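You operate a simulated robot arm through the tools that you are given. There is no shell and no other tool.

You run a simulated robot arm. Do the job below in one go: nothing can be reset, and whatever is moved stays where it is left.

Task
Set up the drier from the white card and start its air.
Fine: entry slider, exit slider and exit heat knob as the card shows, then switch AIR on; leave the heat off.

It is judged by the outcome, as a careful person would: the job done as asked, and still so three seconds after it is handed in. It fails if anything else is knocked over, pushed out of place, dropped, spilled or broken.

Robot
A 7-joint arm with a two-finger parallel gripper, fixed in place. Base frame: the origin is at the foot of the arm, x ahead of it, y to its left, z up; the work surface is at about z = 820. Units: mm, rad, N and s.
Its first joint turns from -2.304 to 2.304 rad. Payload 3.91 kg.
The TCP is the grasp point between the finger pads, 30 mm short of the fingertips. In the tool frame z runs along the fingers and y along their closing line. Largest opening 110 mm; finger width 20, thickness 10; the body of the gripper, 48 by 112 mm, starts 55 mm behind the TCP.
Orientation is that of the tool frame in the base frame, as [roll, pitch, yaw] about the fixed x, y, z axes, in that order (R = Rz(yaw) Ry(pitch) Rx(roll)). With the fingers straight down and closing along the base's y, the tool's x points along the base's -x, its y along +y and its z along -z.

Tools
- The arm moves only by the tool apply_moves. Its argument "increments" is a list of rows, each a list of 6 numbers: the shift along the tool's x, y, z in mm, then the turn, a rotation vector about the tool's x, y, z in rad. In form: [[x, y, z, wx, wy, wz], ...]. A call has 1 to 20 rows; each row shifts and turns the commanded pose from where the row before left it, along the tool's axes as they then stand. "hand" is the finger opening in mm, from 0 to 110, set as the call begins (left out, the last holds). A row lasts 0.2 s, in which the tool goes at most 50 mm and 0.15 rad; a call with a longer step from one row to the next is refused whole, and so is a gripper value outside its range. Where a pose cannot be reached the arm comes as near as it can. A force on the tool above 40 N (or 10 N above the force at the start of the call, whichever is more), or a blocked arm, ends the call early, and 0.2 s more pass. The fingers move at their own pace (about 108 mm/s each) and stop on an object; they squeeze with about 36 N. The grip force told is the motor's: it shows also when the fingers shut on nothing. Time passes only in rows, and 0.2 s behind the last, so rows that do not move let the fingers close. It gives the time, the measured TCP pose, the force on the tool (base axes), the opening and the grip force at its end, in the units of the frame above (readings bear some noise), with the torque about the TCP (base axes, N m) and any sound that the robot's microphone picked up, and new pictures: "views" is both (left out), scene, wrist or none.
- Cameras (640 x 400 px; columns grow to the right, rows downward): "scene" is fixed at [403.6, -648.9, 1897.8]; the picture's right is [0.95, -0.30, 0.00], its down [-0.17, -0.55, -0.81] and it looks along [0.24, 0.78, -0.58] (base axes); focal length 326 px, centre (320, 200). "wrist" rides on the gripper at [72, 17, -103] in the tool frame; the picture's right is [-0.23, 0.97, 0.00], its down [-0.76, -0.18, -0.62] and it looks along [-0.61, -0.14, 0.78] (tool axes); focal length 222 px, centre (320, 200). There is no depth. A picture from a camera that has moved, and an enlarged one, comes with that camera's place and axes in the base frame and with its lens. The place of the scene camera against the robot may be out by one fixed shift of up to 12 mm in any direction.
- inspect(camera, box): a new picture of the part [left, top, right, bottom] of that camera's present view, enlarged. The clock stands still meanwhile.
- hand_in(): hands the job in; it is judged then, once.

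Nothing tells you positions but the pictures and the camera data. Unless the task says otherwise, let go and move clear before handing in.

The tools are called after ">>>" by a JSON object that holds its "op" and its "data". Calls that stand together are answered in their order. apply_moves: Moves the arm, as the interface text tells. Its arguments: {"type":"object","properties":{"increments":{"type":"array","items":{"type":"array","items":{"type":"number"}}},"hand":{"type":"number"},"views":{"type":"string","enum":["both","scene","wrist","none"]}},"required":["increments"]} The other tools are called the same way: inspect (camera, box) takes an enlarged picture of a part of a camera's view; hand_in () hands the job in.

At the start:

```text
clock: 0.0
eef_pos: [629.6, 122.8, 1483.2]
ee_rot: [-3.14, 0.0, 3.141]
contact_force: [0.1, 0.6, 0.6]
moment: [0.02, 0.01, 0.0]
finger_gap: 110.0
gripper_force: 0.1
```

scene: 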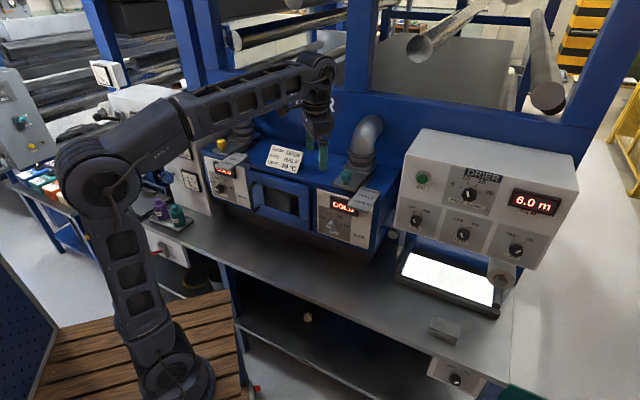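
wrist: 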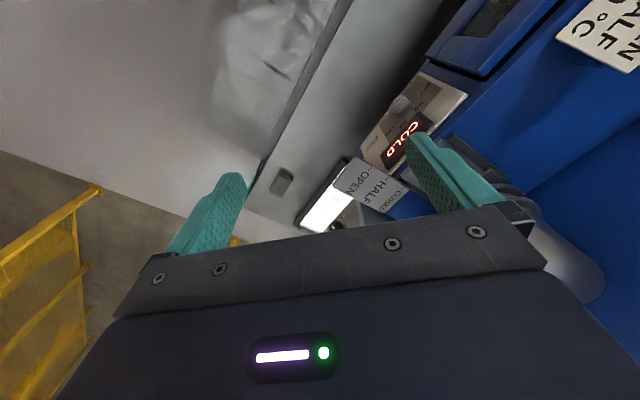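

I see a blue drier in the middle of a bench with a white card on top, and control panels on both sides. I'll look at enlarged views first to read the card and find the controls.

>>> {"op": "inspect", "data": {"camera": "scene", "box": [240, 130, 320, 180]}}

>>> {"op": "inspect", "data": {"camera": "scene", "box": [190, 130, 290, 220]}}

>>> {"op": "inspect", "data": {"camera": "scene", "box": [300, 150, 400, 250]}}

>>> {"op": "inspect", "data": {"camera": "scene", "box": [390, 120, 590, 280]}}

>>> {"op": "inspect", "data": {"camera": "wrist", "box": [320, 0, 640, 240]}}

```text
8.00 times, centred on (280, 155) of scene
camera zoom: at [403.6, -648.9, 1897.8], right [0.95, -0.3, 0.0], down [-0.17, -0.55, -0.81], along [0.24, 0.78, -0.58], focal length 2608 px, centre (640, 560)
```

zoom: 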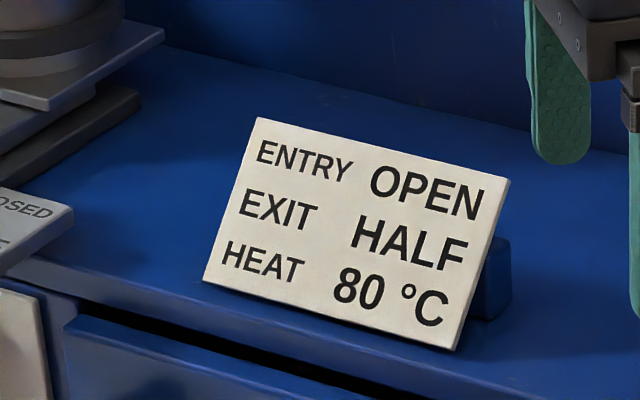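

```text
4.44 times, centred on (240, 175) of scene
camera zoom: at [403.6, -648.9, 1897.8], right [0.95, -0.3, 0.0], down [-0.17, -0.55, -0.81], along [0.24, 0.78, -0.58], focal length 1449 px, centre (676, 311)
```

zoom: 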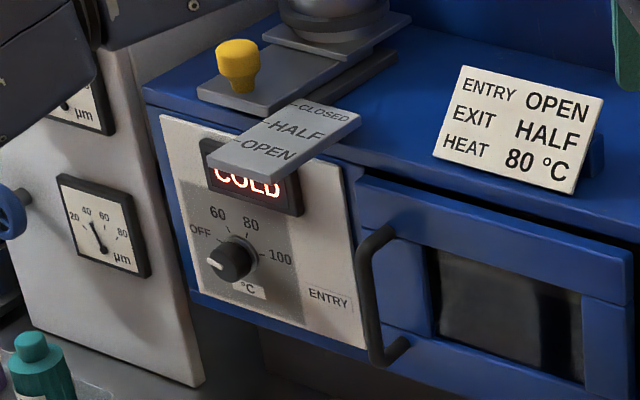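

```text
4.00 times, centred on (350, 200) of scene
camera zoom: at [403.6, -648.9, 1897.8], right [0.95, -0.3, 0.0], down [-0.17, -0.55, -0.81], along [0.24, 0.78, -0.58], focal length 1304 px, centre (200, 200)
```

zoom: 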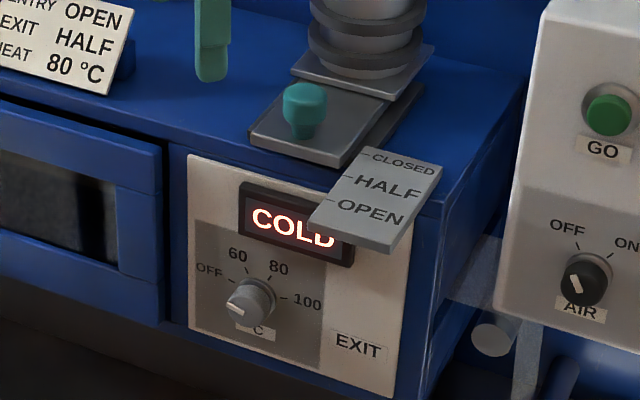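

```text
2.50 times, centred on (490, 200) of scene
camera zoom: at [403.6, -648.9, 1897.8], right [0.95, -0.3, 0.0], down [-0.17, -0.55, -0.81], along [0.24, 0.78, -0.58], focal length 815 px, centre (-105, 200)
```

zoom: 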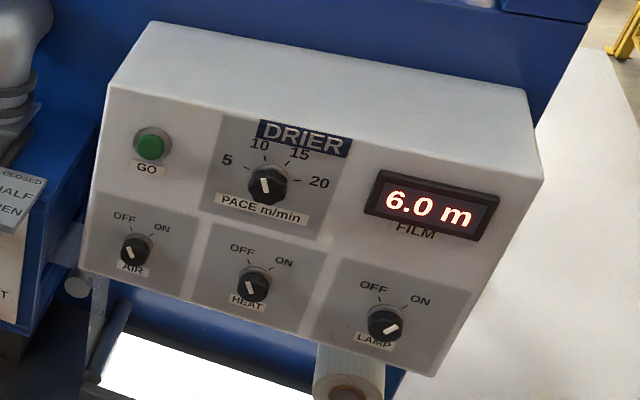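

```text
1.67 times, centred on (480, 120) of wrist
camera zoom: at [556.8, 141.6, 1587.0], right [0.23, 0.97, 0.0], down [0.76, -0.18, 0.62], along [0.61, -0.14, -0.78], focal length 370 px, centre (53, 333)
```

zoom: 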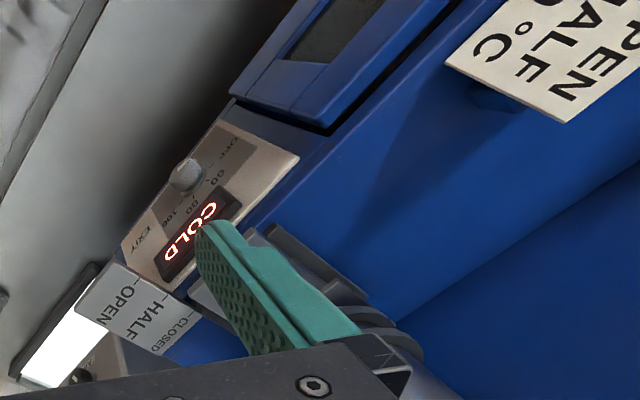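

The card reads ENTRY: OPEN, EXIT: HALF, HEAT: 80 °C. The drier's front seems to face the robot diagonally at about 45°, with the exit heat knob near (743, 287, 1062). I'll turn the wrist camera towards the drier in free air to see it better.

>>> {"op": "apply_moves", "data": {"increments": [[0, 0, 0, 0, 0, -0.131], [0, 0, 0, 0, 0, -0.131], [0, 0, 0, 0, 0, -0.131], [0, 0, 0, 0, 0, -0.131], [0, 0, 0, 0, 0, -0.131], [0, 0, 0, 0, 0, -0.131], [0, 0, 0, 0, -0.133, 0], [0, 0, 0, 0, -0.133, 0], [0, 0, 0, 0, -0.133, 0]], "views": "both"}}

```text
clock: 2.0
eef_pos: [628.7, 123.3, 1483.0]
ee_rot: [3.141, 0.399, -2.355]
contact_force: [1.1, 0.9, -0.1]
moment: [0.02, -0.01, -0.01]
finger_gap: 110.1
gripper_force: 0.0
camera wrist: at [542.0, 61.1, 1550.3], right [-0.54, 0.84, 0.09], down [0.45, 0.2, 0.87], along [0.71, 0.51, -0.48], focal length 222 px, centre (320, 200)
```

scene: 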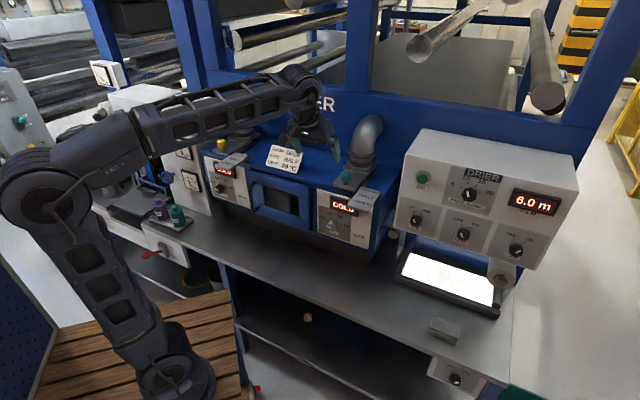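
wrist: 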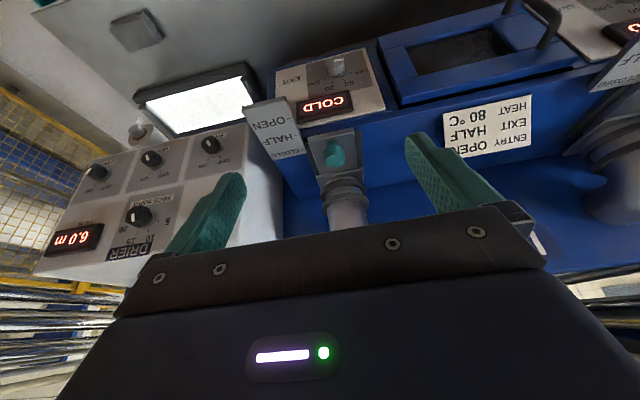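

The wrist view (upside down) now shows the exit slider knob, the exit panel and the console with its switches. I'll enlarge these parts to triangulate positions.

>>> {"op": "inspect", "data": {"camera": "wrist", "box": [240, 40, 400, 140]}}

>>> {"op": "inspect", "data": {"camera": "wrist", "box": [240, 120, 400, 220]}}

>>> {"op": "inspect", "data": {"camera": "wrist", "box": [60, 110, 280, 260]}}

>>> {"op": "inspect", "data": {"camera": "wrist", "box": [420, 0, 640, 150]}}

>>> {"op": "inspect", "data": {"camera": "scene", "box": [310, 150, 400, 206]}}

>>> {"op": "inspect", "data": {"camera": "scene", "box": [190, 120, 280, 176]}}

```text
4.00 times, centred on (320, 90) of wrist
camera zoom: at [542.0, 61.1, 1550.3], right [-0.54, 0.84, 0.09], down [0.45, 0.2, 0.87], along [0.71, 0.51, -0.48], focal length 888 px, centre (320, 640)
```

zoom: 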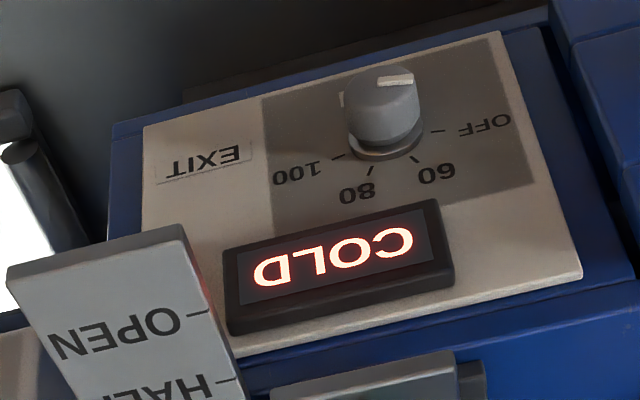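

```text
4.00 times, centred on (320, 170) of wrist
camera zoom: at [542.0, 61.1, 1550.3], right [-0.54, 0.84, 0.09], down [0.45, 0.2, 0.87], along [0.71, 0.51, -0.48], focal length 888 px, centre (320, 320)
```

zoom: 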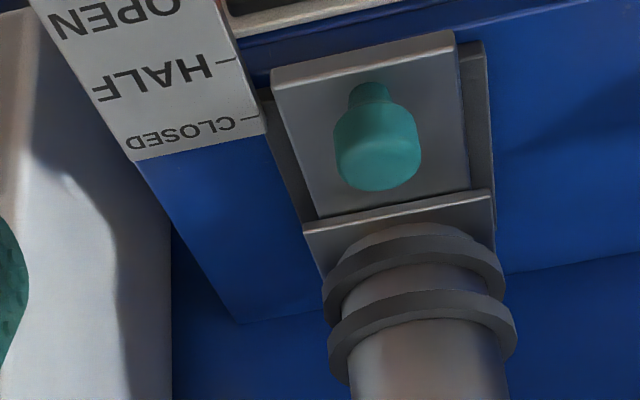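

```text
2.67 times, centred on (170, 185) of wrist
camera zoom: at [542.0, 61.1, 1550.3], right [-0.54, 0.84, 0.09], down [0.45, 0.2, 0.87], along [0.71, 0.51, -0.48], focal length 592 px, centre (720, 240)
```

zoom: 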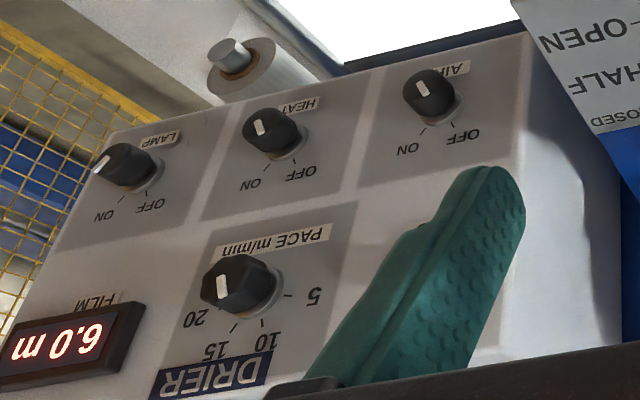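

```text
2.67 times, centred on (530, 75) of wrist
camera zoom: at [542.0, 61.1, 1550.3], right [-0.54, 0.84, 0.09], down [0.45, 0.2, 0.87], along [0.71, 0.51, -0.48], focal length 592 px, centre (-240, 533)
```

zoom: 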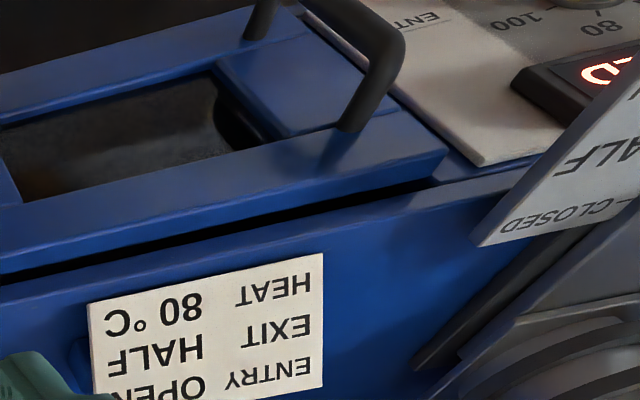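

```text
7.11 times, centred on (355, 178) of scene
camera zoom: at [403.6, -648.9, 1897.8], right [0.95, -0.3, 0.0], down [-0.17, -0.55, -0.81], along [0.24, 0.78, -0.58], focal length 2319 px, centre (71, 356)
```

zoom: 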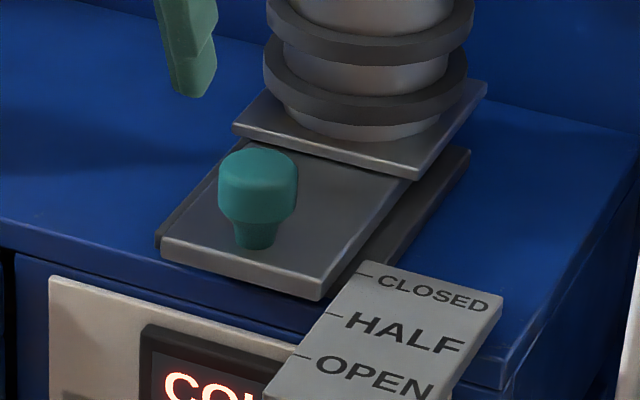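

```text
7.11 times, centred on (235, 148) of scene
camera zoom: at [403.6, -648.9, 1897.8], right [0.95, -0.3, 0.0], down [-0.17, -0.55, -0.81], along [0.24, 0.78, -0.58], focal length 2319 px, centre (924, 570)
```

zoom: 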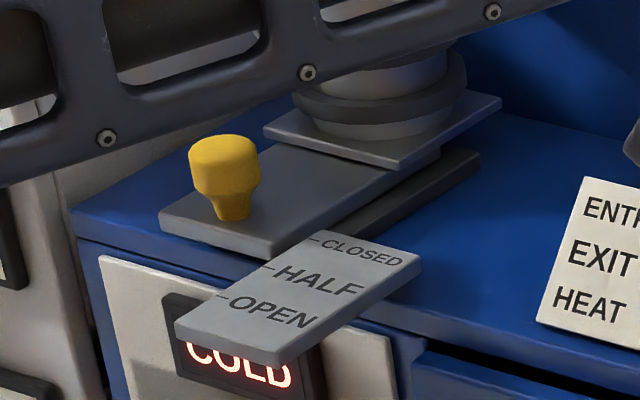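

The slider knobs sit level with the CLOSED ticks, so the knob centre is the pointer. I estimate the exit slider knob at about (788, 282, 1284). I'll move in front of and above it to look closer.

>>> {"op": "apply_moves", "data": {"increments": [[-25.7, 0, 30.6, 0, 0, 0], [-25.7, 0, 30.6, 0, 0, 0], [-25.7, 0, 30.6, 0, 0, 0], [-25.7, 0, 30.6, 0, 0, 0], [-25.7, 0, 30.6, 0, 0, 0]], "hand": 70, "views": "both"}}

```text
clock: 3.2
eef_pos: [755.7, 250.0, 1394.6]
ee_rot: [-3.141, 0.399, -2.353]
contact_force: [-0.8, 0.2, 0.9]
moment: [-0.02, -0.02, -0.01]
finger_gap: 70.1
gripper_force: 0.0
camera wrist: at [667.7, 188.2, 1462.3], right [-0.54, 0.84, 0.09], down [0.45, 0.2, 0.87], along [0.71, 0.51, -0.48], focal length 222 px, centre (320, 200)
```

scene: 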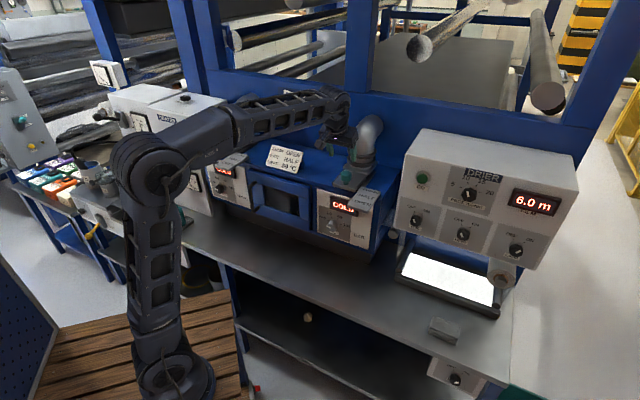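
wrist: 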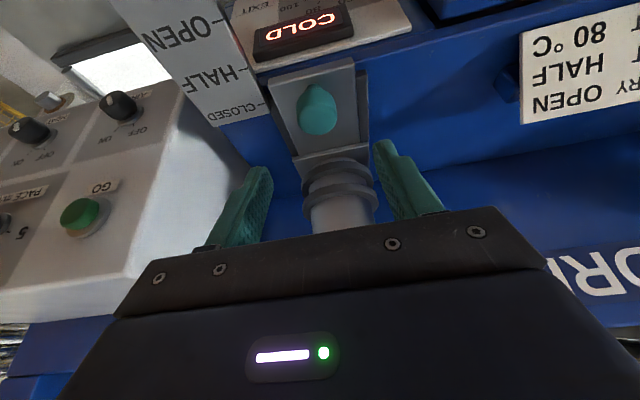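

>>> {"op": "inspect", "data": {"camera": "wrist", "box": [200, 20, 440, 170]}}

>>> {"op": "inspect", "data": {"camera": "scene", "box": [300, 120, 410, 210]}}

>>> {"op": "inspect", "data": {"camera": "wrist", "box": [0, 70, 160, 170]}}

```text
2.67 times, centred on (320, 95) of wrist
camera zoom: at [667.7, 188.2, 1462.3], right [-0.54, 0.84, 0.09], down [0.45, 0.2, 0.87], along [0.71, 0.51, -0.48], focal length 592 px, centre (320, 480)
```

zoom: 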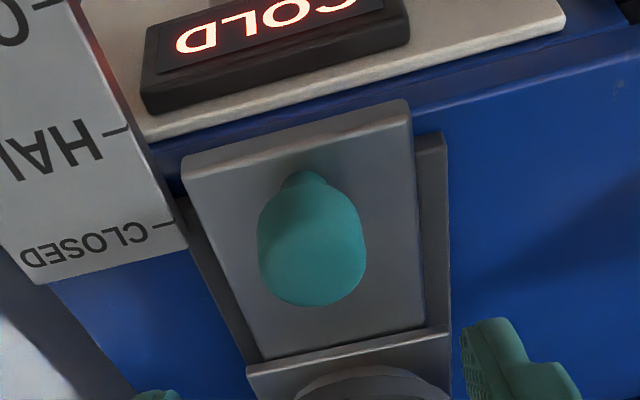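

```text
4.44 times, centred on (355, 165) of scene
camera zoom: at [403.6, -648.9, 1897.8], right [0.95, -0.3, 0.0], down [-0.17, -0.55, -0.81], along [0.24, 0.78, -0.58], focal length 1449 px, centre (164, 356)
```

zoom: 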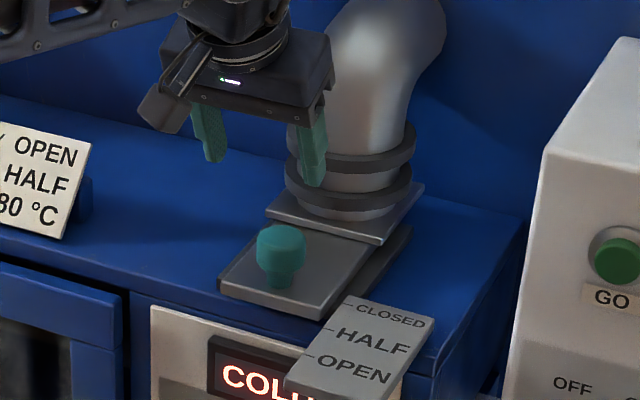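

```text
4.00 times, centred on (80, 120) of wrist
camera zoom: at [667.7, 188.2, 1462.3], right [-0.54, 0.84, 0.09], down [0.45, 0.2, 0.87], along [0.71, 0.51, -0.48], focal length 888 px, centre (1280, 520)
```

zoom: 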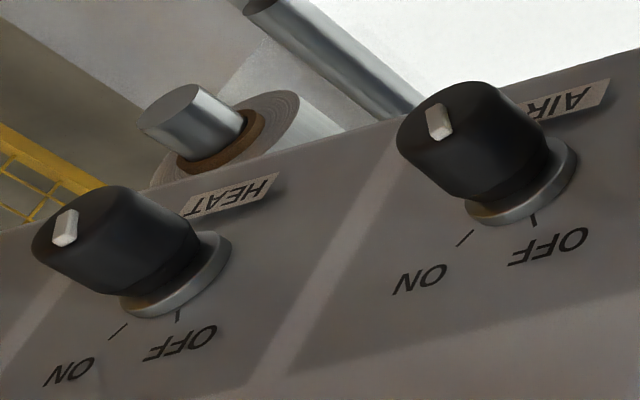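

Triangulating two wrist views puts the exit slider cap at (787, 281.6, 1282), with tick spacing of about 40 mm along the front's normal. The drier is turned exactly 45°. I'll now advance so the fingers straddle the exit knob.

>>> {"op": "apply_moves", "data": {"increments": [[0, 0, 30, 0, 0, 0], [0, 0, 30, 0, 0, 0], [0, 0, 30, 0, 0, 0], [0, 0, 23, 0, 0, 0]], "hand": 70, "views": "both"}}

```text
clock: 4.2
eef_pos: [787.2, 281.4, 1287.9]
ee_rot: [3.141, 0.399, -2.355]
contact_force: [0.2, -0.1, 1.3]
moment: [0.04, 0.0, -0.02]
finger_gap: 70.0
gripper_force: 0.1
camera wrist: at [699.9, 219.2, 1354.7], right [-0.54, 0.84, 0.09], down [0.45, 0.2, 0.87], along [0.71, 0.51, -0.48], focal length 222 px, centre (320, 200)
```

scene: 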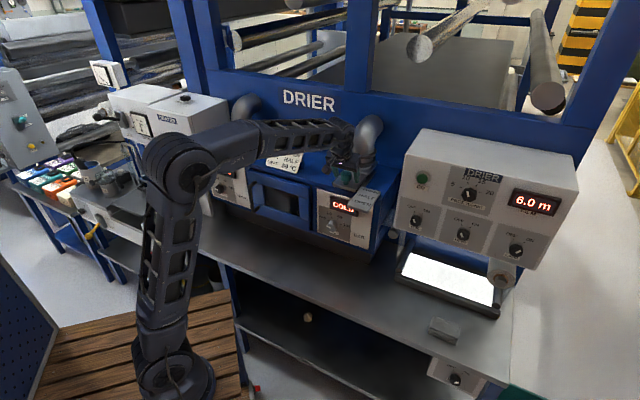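
wrist: 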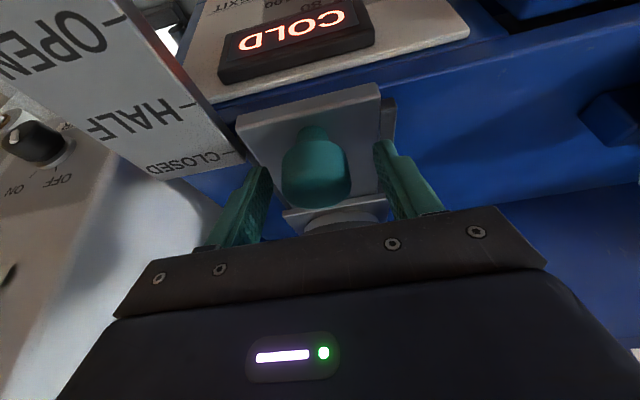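

The fingers straddle the exit knob with no contact. I'll close them now.

>>> {"op": "apply_moves", "data": {"increments": [[0, 0, 0, 0, 0, 0], [0, 0, 0, 0, 0, 0], [0, 0, 0, 0, 0, 0]], "hand": 30, "views": "wrist"}}

```text
clock: 5.0
eef_pos: [788.1, 280.2, 1286.7]
ee_rot: [-3.141, 0.398, -2.357]
contact_force: [8.5, -9.3, -4.5]
moment: [-0.14, -0.29, -0.09]
finger_gap: 39.5
gripper_force: 45.1
camera wrist: at [701.0, 218.3, 1354.4], right [-0.54, 0.84, 0.09], down [0.45, 0.2, 0.87], along [0.71, 0.51, -0.49], focal length 222 px, centre (320, 200)
```

wrist: 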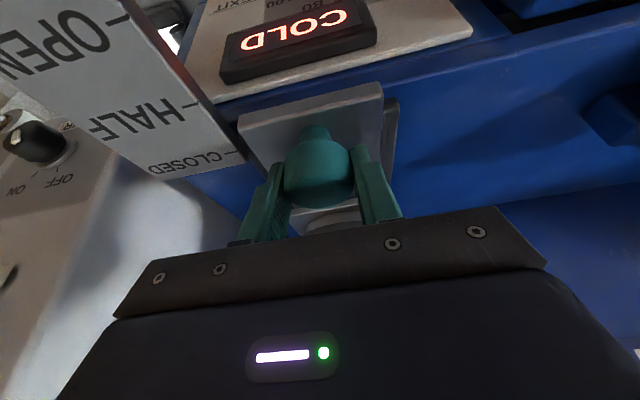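

The knob is gripped (39.5 mm) with a slight sideways load. I'll relieve that and pull the slider 40 mm towards the front to HALF.

>>> {"op": "apply_moves", "data": {"increments": [[0, -1.5, 0, 0, 0, 0], [4.6, 0, -1.95, 0, 0, 0], [4.6, 0, -1.95, 0, 0, 0], [4.6, 0, -1.95, 0, 0, 0], [4.6, 0, -1.95, 0, 0, 0], [4.6, 0, -1.95, 0, 0, 0], [4.6, 0, -1.95, 0, 0, 0], [4.6, 0, -1.95, 0, 0, 0], [4.6, 0, -1.95, 0, 0, 0], [0, 0, 0, 0, 0, 0]], "views": "both"}}

```text
clock: 7.2
eef_pos: [759.4, 250.7, 1287.6]
ee_rot: [-3.141, 0.398, -2.354]
contact_force: [8.8, -6.5, -13.8]
moment: [-0.06, -0.44, 0.25]
finger_gap: 39.2
gripper_force: 45.0
camera wrist: at [671.8, 188.8, 1354.4], right [-0.54, 0.84, 0.09], down [0.45, 0.2, 0.87], along [0.71, 0.51, -0.49], focal length 222 px, centre (320, 200)
```

scene: 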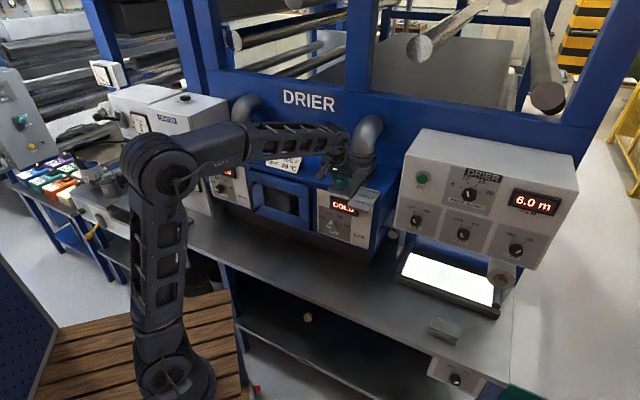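
wrist: 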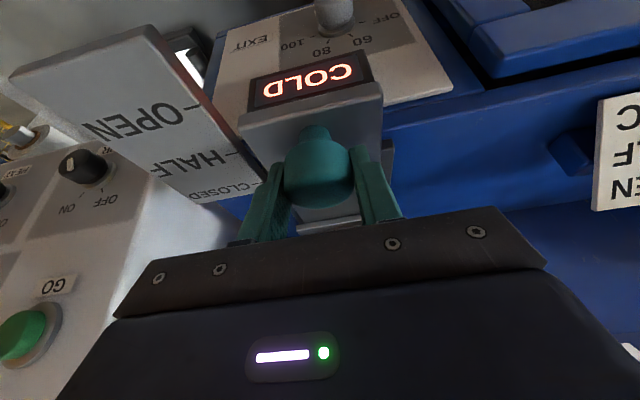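

The slider moved about 41 mm and looks level with HALF. I'll let go, back off and check the knob against the tick.

>>> {"op": "apply_moves", "data": {"increments": [[0, 0, 0, 0, 0, 0], [0, 0, 0, 0, 0, 0], [0, 0, -30, 0, 0, 0], [0, 0, -30, 0, 0, 0], [0, 0, -30, 0, 0, 0], [0, 0, -30, 0, 0, 0]], "hand": 70, "views": "both"}}

>>> {"op": "inspect", "data": {"camera": "wrist", "box": [200, 20, 440, 170]}}

>>> {"op": "inspect", "data": {"camera": "scene", "box": [310, 150, 400, 206]}}

```text
clock: 8.6
eef_pos: [725.1, 219.0, 1398.8]
ee_rot: [-3.141, 0.396, -2.355]
contact_force: [-0.3, 1.1, 0.4]
moment: [0.0, 0.01, 0.03]
finger_gap: 70.0
gripper_force: 0.1
camera wrist: at [636.9, 157.0, 1466.6], right [-0.54, 0.84, 0.09], down [0.45, 0.2, 0.87], along [0.71, 0.51, -0.49], focal length 222 px, centre (320, 200)
```

scene: 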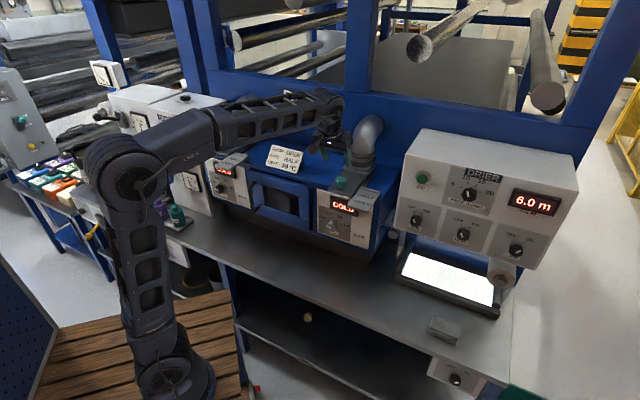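
wrist: 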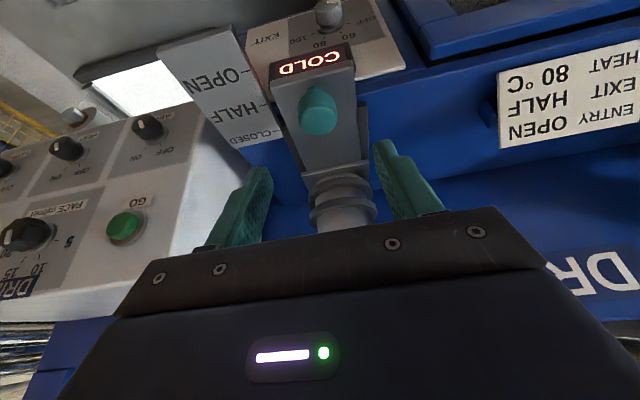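

```text
2.67 times, centred on (320, 95) of wrist
camera zoom: at [636.9, 157.0, 1466.6], right [-0.54, 0.84, 0.09], down [0.45, 0.2, 0.87], along [0.71, 0.51, -0.49], focal length 592 px, centre (320, 480)
```

zoom: 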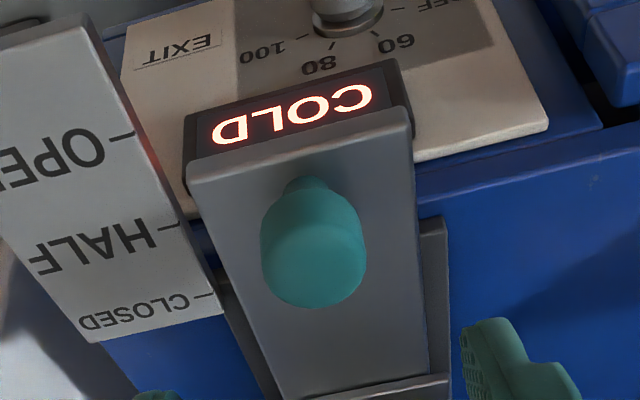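

```text
7.11 times, centred on (355, 178) of scene
camera zoom: at [403.6, -648.9, 1897.8], right [0.95, -0.3, 0.0], down [-0.17, -0.55, -0.81], along [0.24, 0.78, -0.58], focal length 2319 px, centre (71, 356)
```

zoom: 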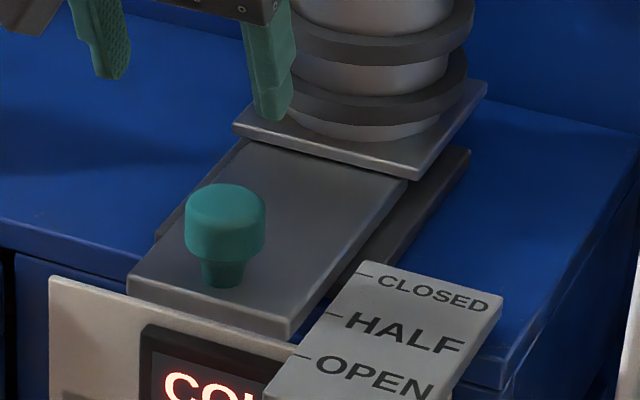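

The exit knob now sits level with the HALF tick, within about 1 mm. Next is the entry slider, at about (376, 692, 1282). I'll slide left, parallel to the drier front and above it.

>>> {"op": "apply_moves", "data": {"increments": [[0, 44, -10, 0, 0, 0], [0, 44, -10, 0, 0, 0], [0, 44, 0, 0, 0, 0], [0, 44, 0, 0, 0, 0], [0, 44, 0, 0, 0, 0], [0, 44, 0, 0, 0, 0], [0, 44, 0, 0, 0, 0], [0, 44, 0, 0, 0, 0], [0, 44, 0, 0, 0, 0], [0, 44, 0, 0, 0, 0], [0, 44, 0, 0, 0, 0], [0, 44, 0, 0, 0, 0], [0, 44, 0, 0, 0, 0]], "hand": 70, "views": "both"}}

>>> {"op": "inspect", "data": {"camera": "wrist", "box": [200, 0, 440, 150]}}

```text
clock: 11.4
eef_pos: [319.0, 612.6, 1415.3]
ee_rot: [-3.141, 0.399, -2.355]
contact_force: [0.3, -0.4, 0.6]
moment: [0.01, 0.03, 0.01]
finger_gap: 69.9
gripper_force: 0.0
camera wrist: at [231.7, 551.1, 1482.8], right [-0.54, 0.84, 0.09], down [0.45, 0.2, 0.87], along [0.71, 0.51, -0.48], focal length 222 px, centre (320, 200)
```

scene: 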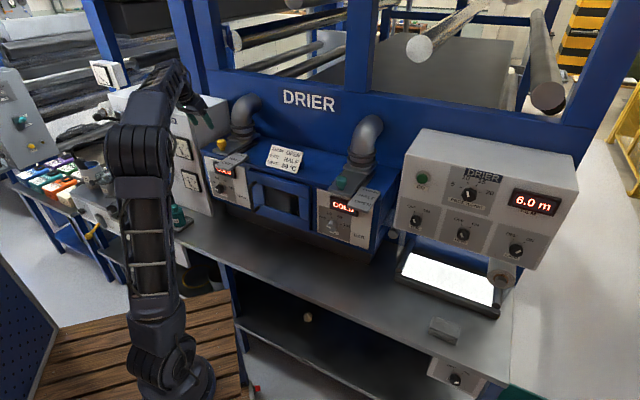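
wrist: 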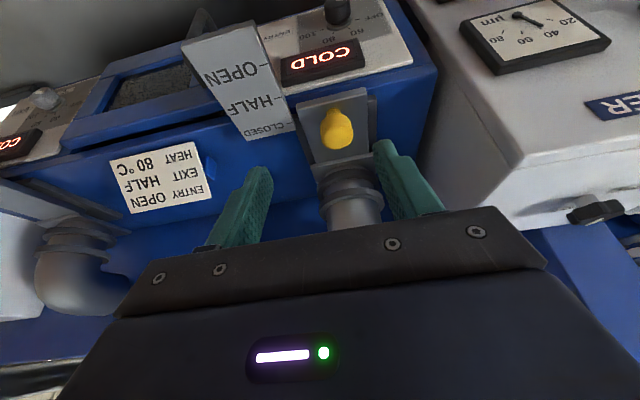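

```text
2.67 times, centred on (320, 75) of wrist
camera zoom: at [231.7, 551.1, 1482.8], right [-0.54, 0.84, 0.09], down [0.45, 0.2, 0.87], along [0.71, 0.51, -0.48], focal length 592 px, centre (320, 533)
```

zoom: 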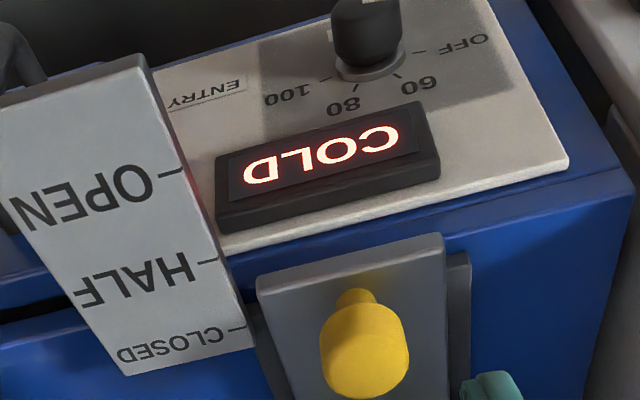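

I see the entry slider's yellow knob at about (374, 690, 1282). The gauge machine stands just left of it, so I'll check the clearance there before descending.

>>> {"op": "inspect", "data": {"camera": "scene", "box": [140, 60, 270, 141]}}

>>> {"op": "inspect", "data": {"camera": "wrist", "box": [320, 80, 640, 280]}}

```text
4.92 times, centred on (205, 100) of scene
camera zoom: at [403.6, -648.9, 1897.8], right [0.95, -0.3, 0.0], down [-0.17, -0.55, -0.81], along [0.24, 0.78, -0.58], focal length 1605 px, centre (886, 690)
```

zoom: 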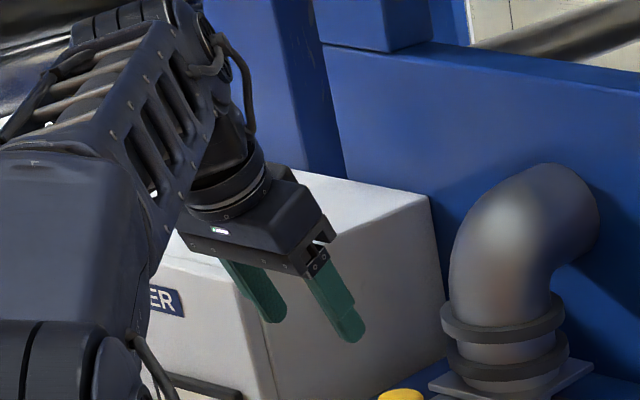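

```text
2.00 times, centred on (480, 180) of wrist
camera zoom: at [231.7, 551.1, 1482.8], right [-0.54, 0.84, 0.09], down [0.45, 0.2, 0.87], along [0.71, 0.51, -0.48], focal length 444 px, centre (0, 240)
```

zoom: 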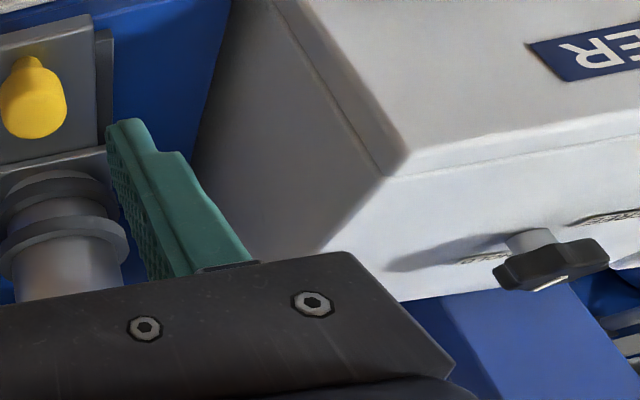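

The gauge machine's near face is about 100 mm left of where the gripper will go, so there is room. I'll descend to straddle the yellow knob in two stages.

>>> {"op": "apply_moves", "data": {"increments": [[-18.6, 7.8, 25, 0, 0, 0], [-18.6, 7.8, 25, 0, 0, 0], [0, 0, 25, 0, 0, 0], [0, 0, 25, 0, 0, 0]], "hand": 70, "views": "both"}}

>>> {"op": "inspect", "data": {"camera": "wrist", "box": [200, 50, 440, 200]}}

```text
clock: 12.4
eef_pos: [355.9, 677.5, 1339.6]
ee_rot: [3.141, 0.401, -2.354]
contact_force: [-0.8, 0.4, 0.3]
moment: [-0.01, 0.0, 0.04]
finger_gap: 70.0
gripper_force: 0.1
camera wrist: at [268.3, 614.9, 1407.9], right [-0.54, 0.84, 0.09], down [0.45, 0.2, 0.87], along [0.71, 0.51, -0.48], focal length 222 px, centre (320, 200)
```

scene: 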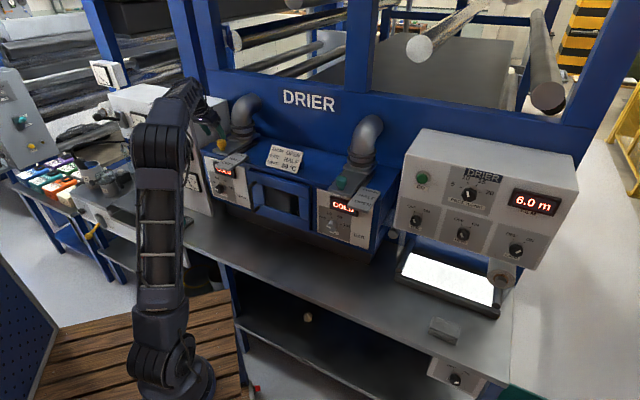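
wrist: 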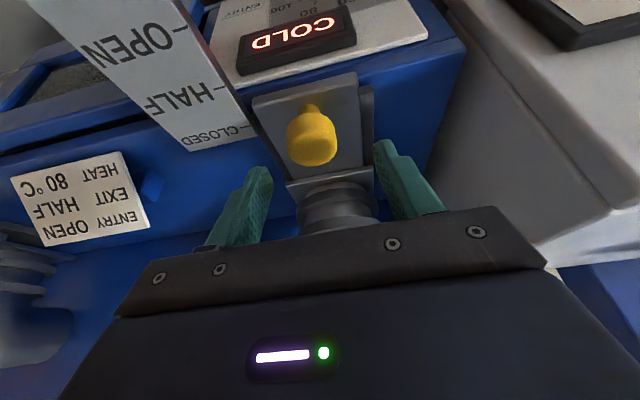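

```text
2.67 times, centred on (320, 125) of wrist
camera zoom: at [268.3, 614.9, 1407.9], right [-0.54, 0.84, 0.09], down [0.45, 0.2, 0.87], along [0.71, 0.51, -0.48], focal length 592 px, centre (320, 400)
```

zoom: 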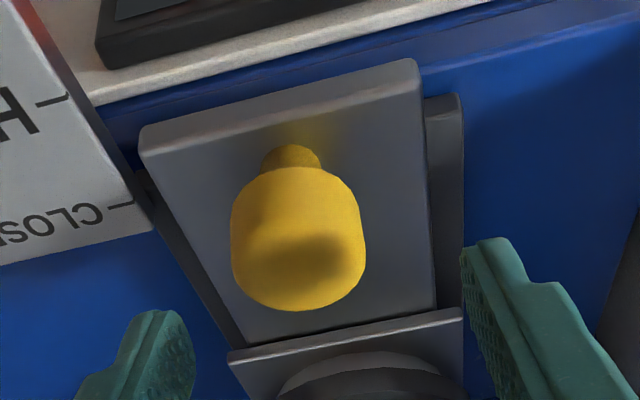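

The two wrist views agree that the entry knob is at (376, 691, 1280). I'll do the final approach and close the fingers.

>>> {"op": "apply_moves", "data": {"increments": [[-0.75, -2.75, 14, 0, 0, 0], [-0.75, -2.75, 14, 0, 0, 0], [0, 0, 15, 0, 0, 0], [0, 0, 14.5, 0, 0, 0]], "hand": 70, "views": "wrist"}}

>>> {"op": "apply_moves", "data": {"increments": [[0, 0, 0, 0, 0, 0], [0, 0, 0, 0, 0, 0], [0, 0, 0, 0, 0, 0]], "hand": 30, "views": "wrist"}}

```text
clock: 13.4
eef_pos: [376.6, 689.8, 1286.8]
ee_rot: [3.14, 0.4, -2.355]
contact_force: [0.1, -0.8, 0.5]
moment: [0.02, -0.02, 0.01]
finger_gap: 69.8
gripper_force: 0.1
camera wrist: at [288.7, 628.4, 1353.6], right [-0.54, 0.84, 0.09], down [0.45, 0.2, 0.87], along [0.71, 0.51, -0.48], focal length 222 px, centre (320, 200)
```

wrist: 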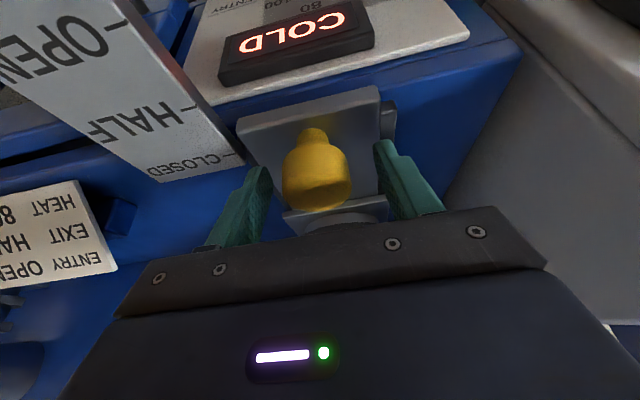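

```text
clock: 14.2
eef_pos: [377.8, 690.2, 1285.7]
ee_rot: [-3.14, 0.397, -2.355]
contact_force: [8.2, -14.8, -3.0]
moment: [-0.41, -0.18, -0.11]
finger_gap: 39.6
gripper_force: 45.2
camera wrist: at [290.1, 627.7, 1353.5], right [-0.54, 0.84, 0.09], down [0.45, 0.2, 0.87], along [0.71, 0.51, -0.49], focal length 222 px, centre (320, 200)
```

wrist: 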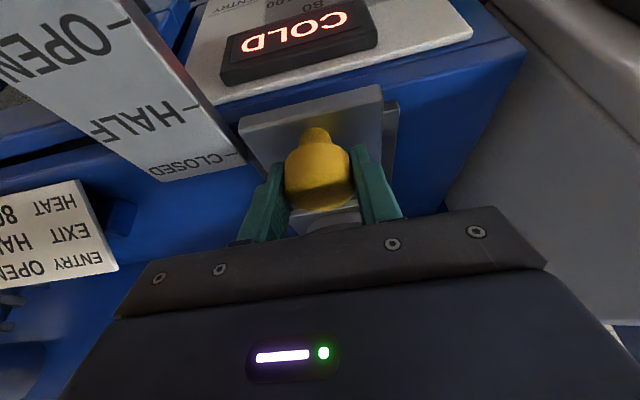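

The yellow knob is gripped. I'll relieve the side load and pull the entry slider 80 mm towards the front to OPEN.

>>> {"op": "apply_moves", "data": {"increments": [[0, -2, 0, 0, 0, 0], [4.6, 0, -1.95, 0, 0, 0], [4.6, 0, -1.95, 0, 0, 0], [4.6, 0, -1.95, 0, 0, 0], [4.6, 0, -1.95, 0, 0, 0], [4.6, 0, -1.95, 0, 0, 0], [4.6, 0, -1.95, 0, 0, 0], [4.6, 0, -1.95, 0, 0, 0], [4.6, 0, -1.95, 0, 0, 0], [4.6, 0, -1.95, 0, 0, 0], [4.6, 0, -1.95, 0, 0, 0], [4.6, 0, -1.95, 0, 0, 0], [4.6, 0, -1.95, 0, 0, 0], [4.6, 0, -1.95, 0, 0, 0], [4.6, 0, -1.95, 0, 0, 0], [4.6, 0, -1.95, 0, 0, 0], [4.6, 0, -1.95, 0, 0, 0], [0, 0, 0, 0, 0, 0]], "views": "both"}}

```text
clock: 18.0
eef_pos: [322.8, 635.5, 1286.5]
ee_rot: [3.142, 0.398, -2.355]
contact_force: [9.8, -13.9, -16.5]
moment: [-0.14, -0.31, 0.08]
finger_gap: 39.4
gripper_force: 45.1
camera wrist: at [235.0, 572.4, 1353.8], right [-0.54, 0.84, 0.09], down [0.45, 0.2, 0.87], along [0.71, 0.51, -0.49], focal length 222 px, centre (320, 200)
```

scene: 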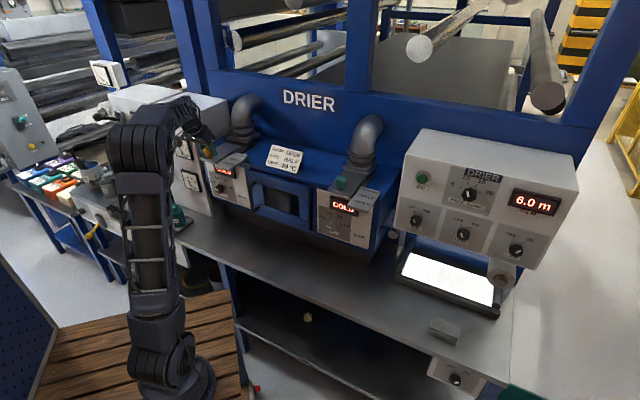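
wrist: 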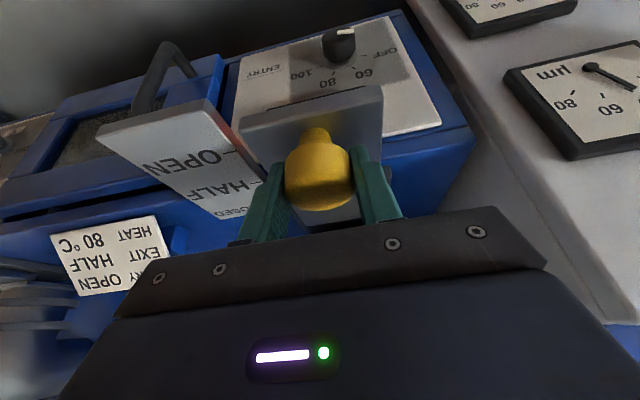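

The entry slider moved about 78 mm and the knob looks level with OPEN. I'll release, back off and check.

>>> {"op": "apply_moves", "data": {"increments": [[0, 0, 0, 0, 0, 0], [0, 0, 0, 0, 0, 0], [0, 0, -30, 0, 0, 0], [0, 0, -30, 0, 0, 0], [0, 0, -30, 0, 0, 0], [0, 0, -30, 0, 0, 0]], "hand": 70, "views": "both"}}

>>> {"op": "inspect", "data": {"camera": "wrist", "box": [200, 20, 440, 170]}}

>>> {"op": "inspect", "data": {"camera": "scene", "box": [190, 130, 280, 186]}}

```text
clock: 19.4
eef_pos: [292.1, 599.9, 1394.8]
ee_rot: [3.14, 0.398, -2.355]
contact_force: [-0.7, 0.2, -0.9]
moment: [0.0, -0.01, 0.01]
finger_gap: 69.8
gripper_force: 0.1
camera wrist: at [204.1, 537.2, 1462.5], right [-0.54, 0.84, 0.09], down [0.45, 0.2, 0.87], along [0.71, 0.51, -0.49], focal length 222 px, centre (320, 200)
```

scene: 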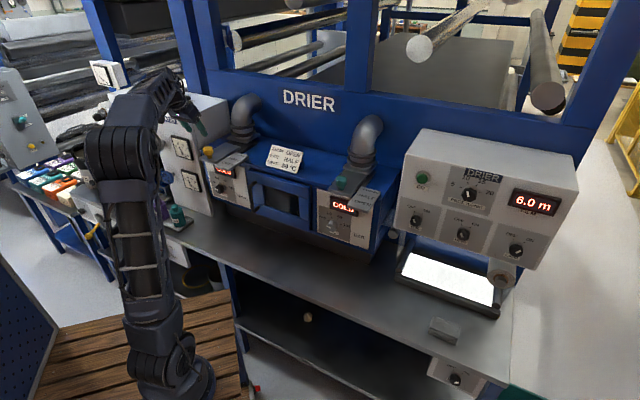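
wrist: 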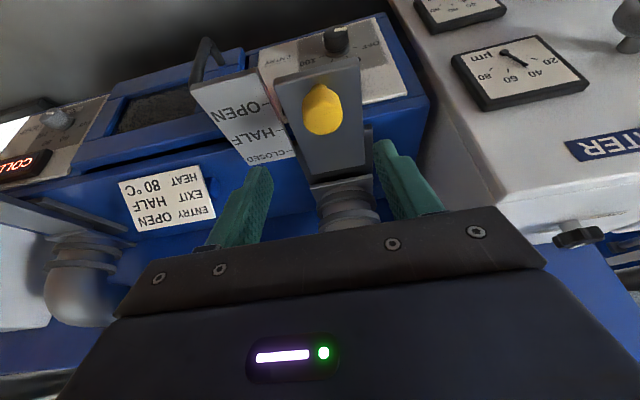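

```text
2.67 times, centred on (320, 95) of wrist
camera zoom: at [204.1, 537.2, 1462.5], right [-0.54, 0.84, 0.09], down [0.45, 0.2, 0.87], along [0.71, 0.51, -0.49], focal length 592 px, centre (320, 480)
```

zoom: 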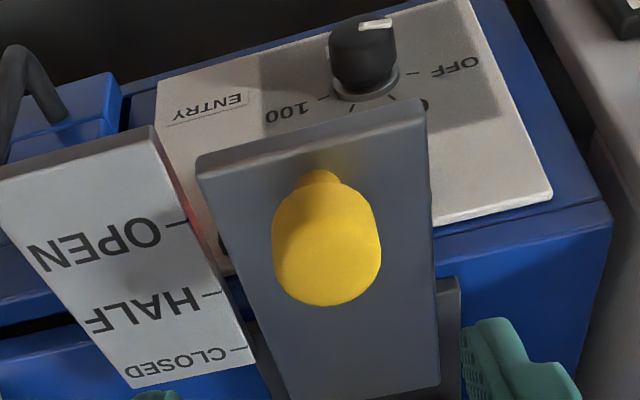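

```text
7.11 times, centred on (235, 158) of scene
camera zoom: at [403.6, -648.9, 1897.8], right [0.95, -0.3, 0.0], down [-0.17, -0.55, -0.81], along [0.24, 0.78, -0.58], focal length 2319 px, centre (924, 499)
```

zoom: 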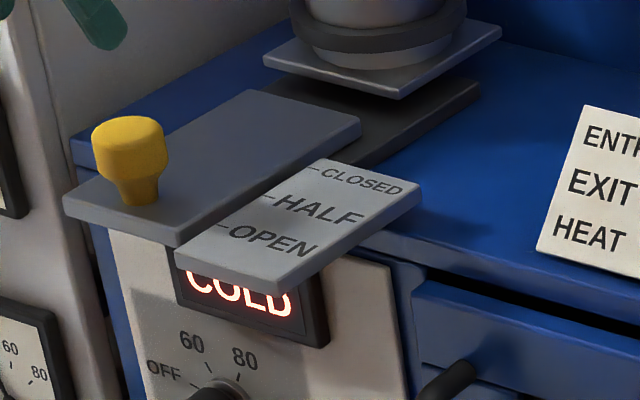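

Both sliders are set: the entry knob sits level with OPEN. The exit heat dial reads OFF at 9 o'clock with 60/80/100 each 60° further clockwise, so 80 needs a 120° clockwise turn. I take its axis to be at L=-322, z=1067 on the panel, roughly (728, 272, 1067). I'll move back in front of the exit side and make the tool horizontal.

>>> {"op": "apply_moves", "data": {"increments": [[4.66, -44.97, -1.97, 0, 0, 0], [4.66, -44.97, -1.97, 0, 0, 0], [4.66, -44.97, -1.97, 0, 0, 0], [4.66, -44.97, -1.97, 0, 0, 0], [4.66, -44.97, -1.97, 0, 0, 0], [4.66, -44.97, -1.97, 0, 0, 0], [4.66, -44.97, -1.97, 0, 0, 0], [4.66, -44.97, -1.97, 0, 0, 0], [4.66, -44.97, -1.97, 0, 0, 0], [4.66, -44.97, -1.97, 0, 0, 0], [4.66, -44.97, -1.97, 0, 0, 0], [4.66, -44.97, -1.97, 0, 0, 0]], "hand": 70, "views": "none"}}

>>> {"op": "apply_moves", "data": {"increments": [[0, 0, 0, 0, -0.1463, 0], [0, 0, 0, 0, -0.1463, 0], [0, 0, 0, 0, -0.1463, 0], [0, 0, 0, 0, -0.1463, 0], [0, 0, 0, 0, -0.1463, 0], [0, 0, 0, 0, -0.1463, 0], [0, 0, 0, 0, -0.1463, 0], [0, 0, 0, 0, -0.1463, 0]], "hand": 70, "views": "both"}}

```text
clock: 22.0
eef_pos: [629.2, 172.9, 1397.5]
ee_rot: [3.141, 0.4, -2.353]
contact_force: [-0.8, 0.5, -0.1]
moment: [-0.04, -0.03, 0.0]
finger_gap: 70.3
gripper_force: 0.0
```

```text
clock: 23.8
eef_pos: [627.6, 175.6, 1397.2]
ee_rot: [-2.241, 1.568, -1.453]
contact_force: [-0.3, -1.5, 1.0]
moment: [-0.03, 0.01, 0.07]
finger_gap: 69.9
gripper_force: 0.1
camera wrist: at [543.1, 115.5, 1325.1], right [-0.69, 0.69, 0.23], down [-0.31, -0.57, 0.76], along [0.65, 0.46, 0.61], focal length 222 px, centre (320, 200)
```

scene: 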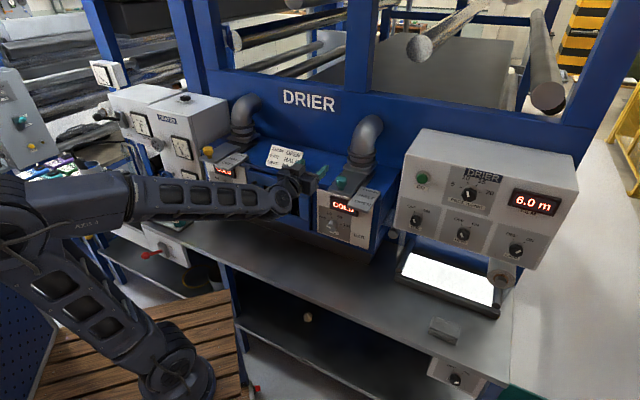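
wrist: 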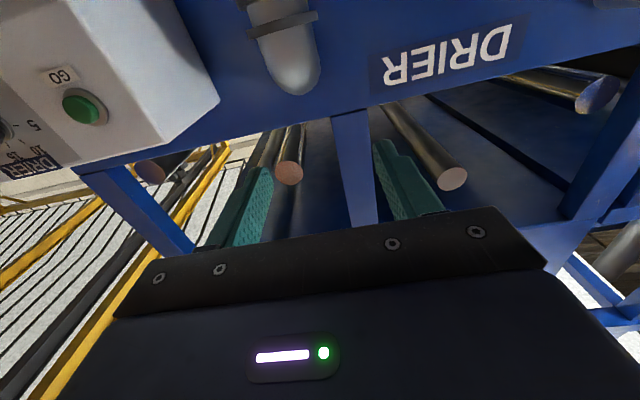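

The tool is now horizontal, facing the drier at N≈568. I'll lower it to the height of the exit heat knob and look at the dial.

>>> {"op": "apply_moves", "data": {"increments": [[47, 0, 0, 0, 0, 0], [47, 0, 0, 0, 0, 0], [47, 0, 0, 0, 0, 0], [47, 0, 0, 0, 0, 0], [47, 0, 0, 0, 0, 0], [47, 0, 0, 0, 0, 0], [48, 0, 0, 0, 0, 0]], "hand": 70, "views": "both"}}

>>> {"op": "inspect", "data": {"camera": "wrist", "box": [220, 40, 420, 165]}}

```text
clock: 25.4
eef_pos: [652.1, 183.5, 1067.7]
ee_rot: [-2.579, 1.567, -1.792]
contact_force: [-0.9, -0.5, 0.5]
moment: [-0.02, 0.05, 0.01]
finger_gap: 70.1
gripper_force: 0.2
out of reach, approached as far as the arm can: row 5, 6, 7
camera wrist: at [565.3, 123.7, 996.7], right [-0.69, 0.69, 0.23], down [-0.31, -0.57, 0.76], along [0.65, 0.45, 0.61], focal length 222 px, centre (320, 200)
```

scene: 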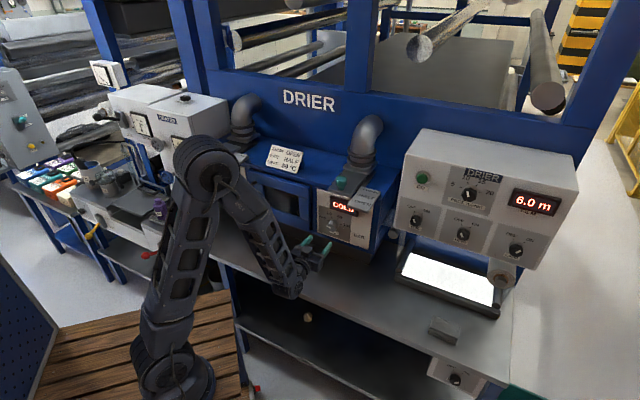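
wrist: 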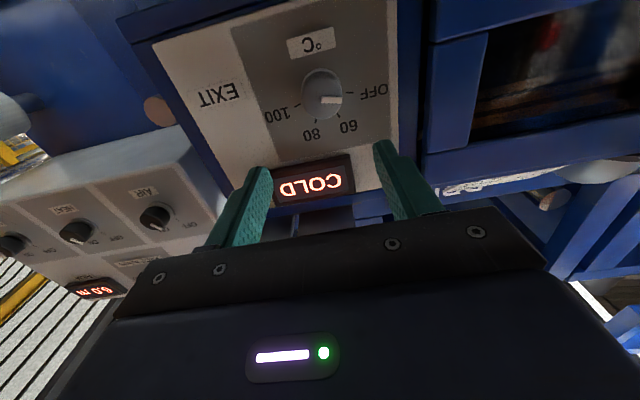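

```text
3.20 times, centred on (320, 102) of wrist
camera zoom: at [565.3, 123.7, 996.7], right [-0.69, 0.69, 0.23], down [-0.31, -0.57, 0.76], along [0.65, 0.45, 0.61], focal length 711 px, centre (320, 512)
```

zoom: 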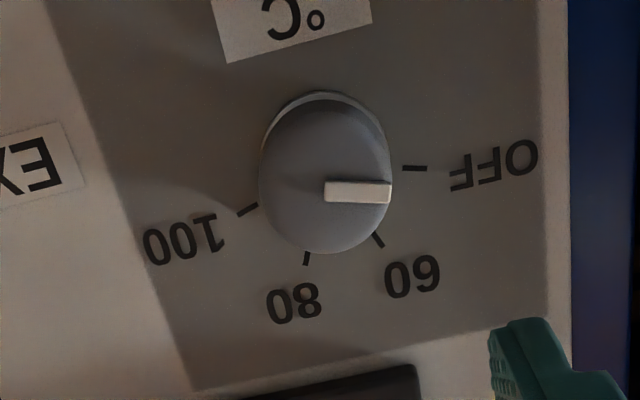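

The knob's axis works out at about L=-323, z=1056, with its face at N≈716, and OFF to 80 is about a 107° clockwise turn. The arm hit its inner reach limit here, so I'll move forward a little and re-check the pose.

>>> {"op": "apply_moves", "data": {"increments": [[0, 0, 35, 0, 0, 0], [0, 0, 35, 0, 0, 0], [0, 0, 0, 0, 0, 0]], "hand": 70, "views": "wrist"}}

>>> {"op": "inspect", "data": {"camera": "wrist", "box": [220, 40, 420, 165]}}

```text
clock: 26.2
eef_pos: [703.9, 236.1, 1072.7]
ee_rot: [3.065, 1.568, -2.431]
contact_force: [0.5, 0.6, -0.6]
moment: [-0.01, 0.02, 0.02]
finger_gap: 70.2
gripper_force: 0.0
camera wrist: at [618.1, 176.2, 1000.5], right [-0.69, 0.69, 0.23], down [-0.31, -0.57, 0.76], along [0.65, 0.45, 0.61], focal length 222 px, centre (320, 200)
```

wrist: 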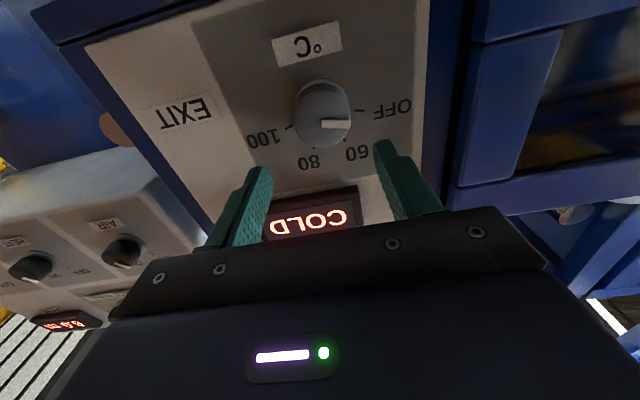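

```text
3.20 times, centred on (320, 102) of wrist
camera zoom: at [618.1, 176.2, 1000.5], right [-0.69, 0.69, 0.23], down [-0.31, -0.57, 0.76], along [0.65, 0.45, 0.61], focal length 711 px, centre (320, 512)
```

zoom: 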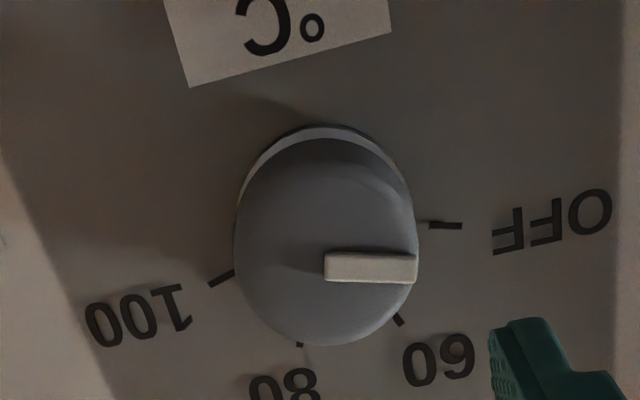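

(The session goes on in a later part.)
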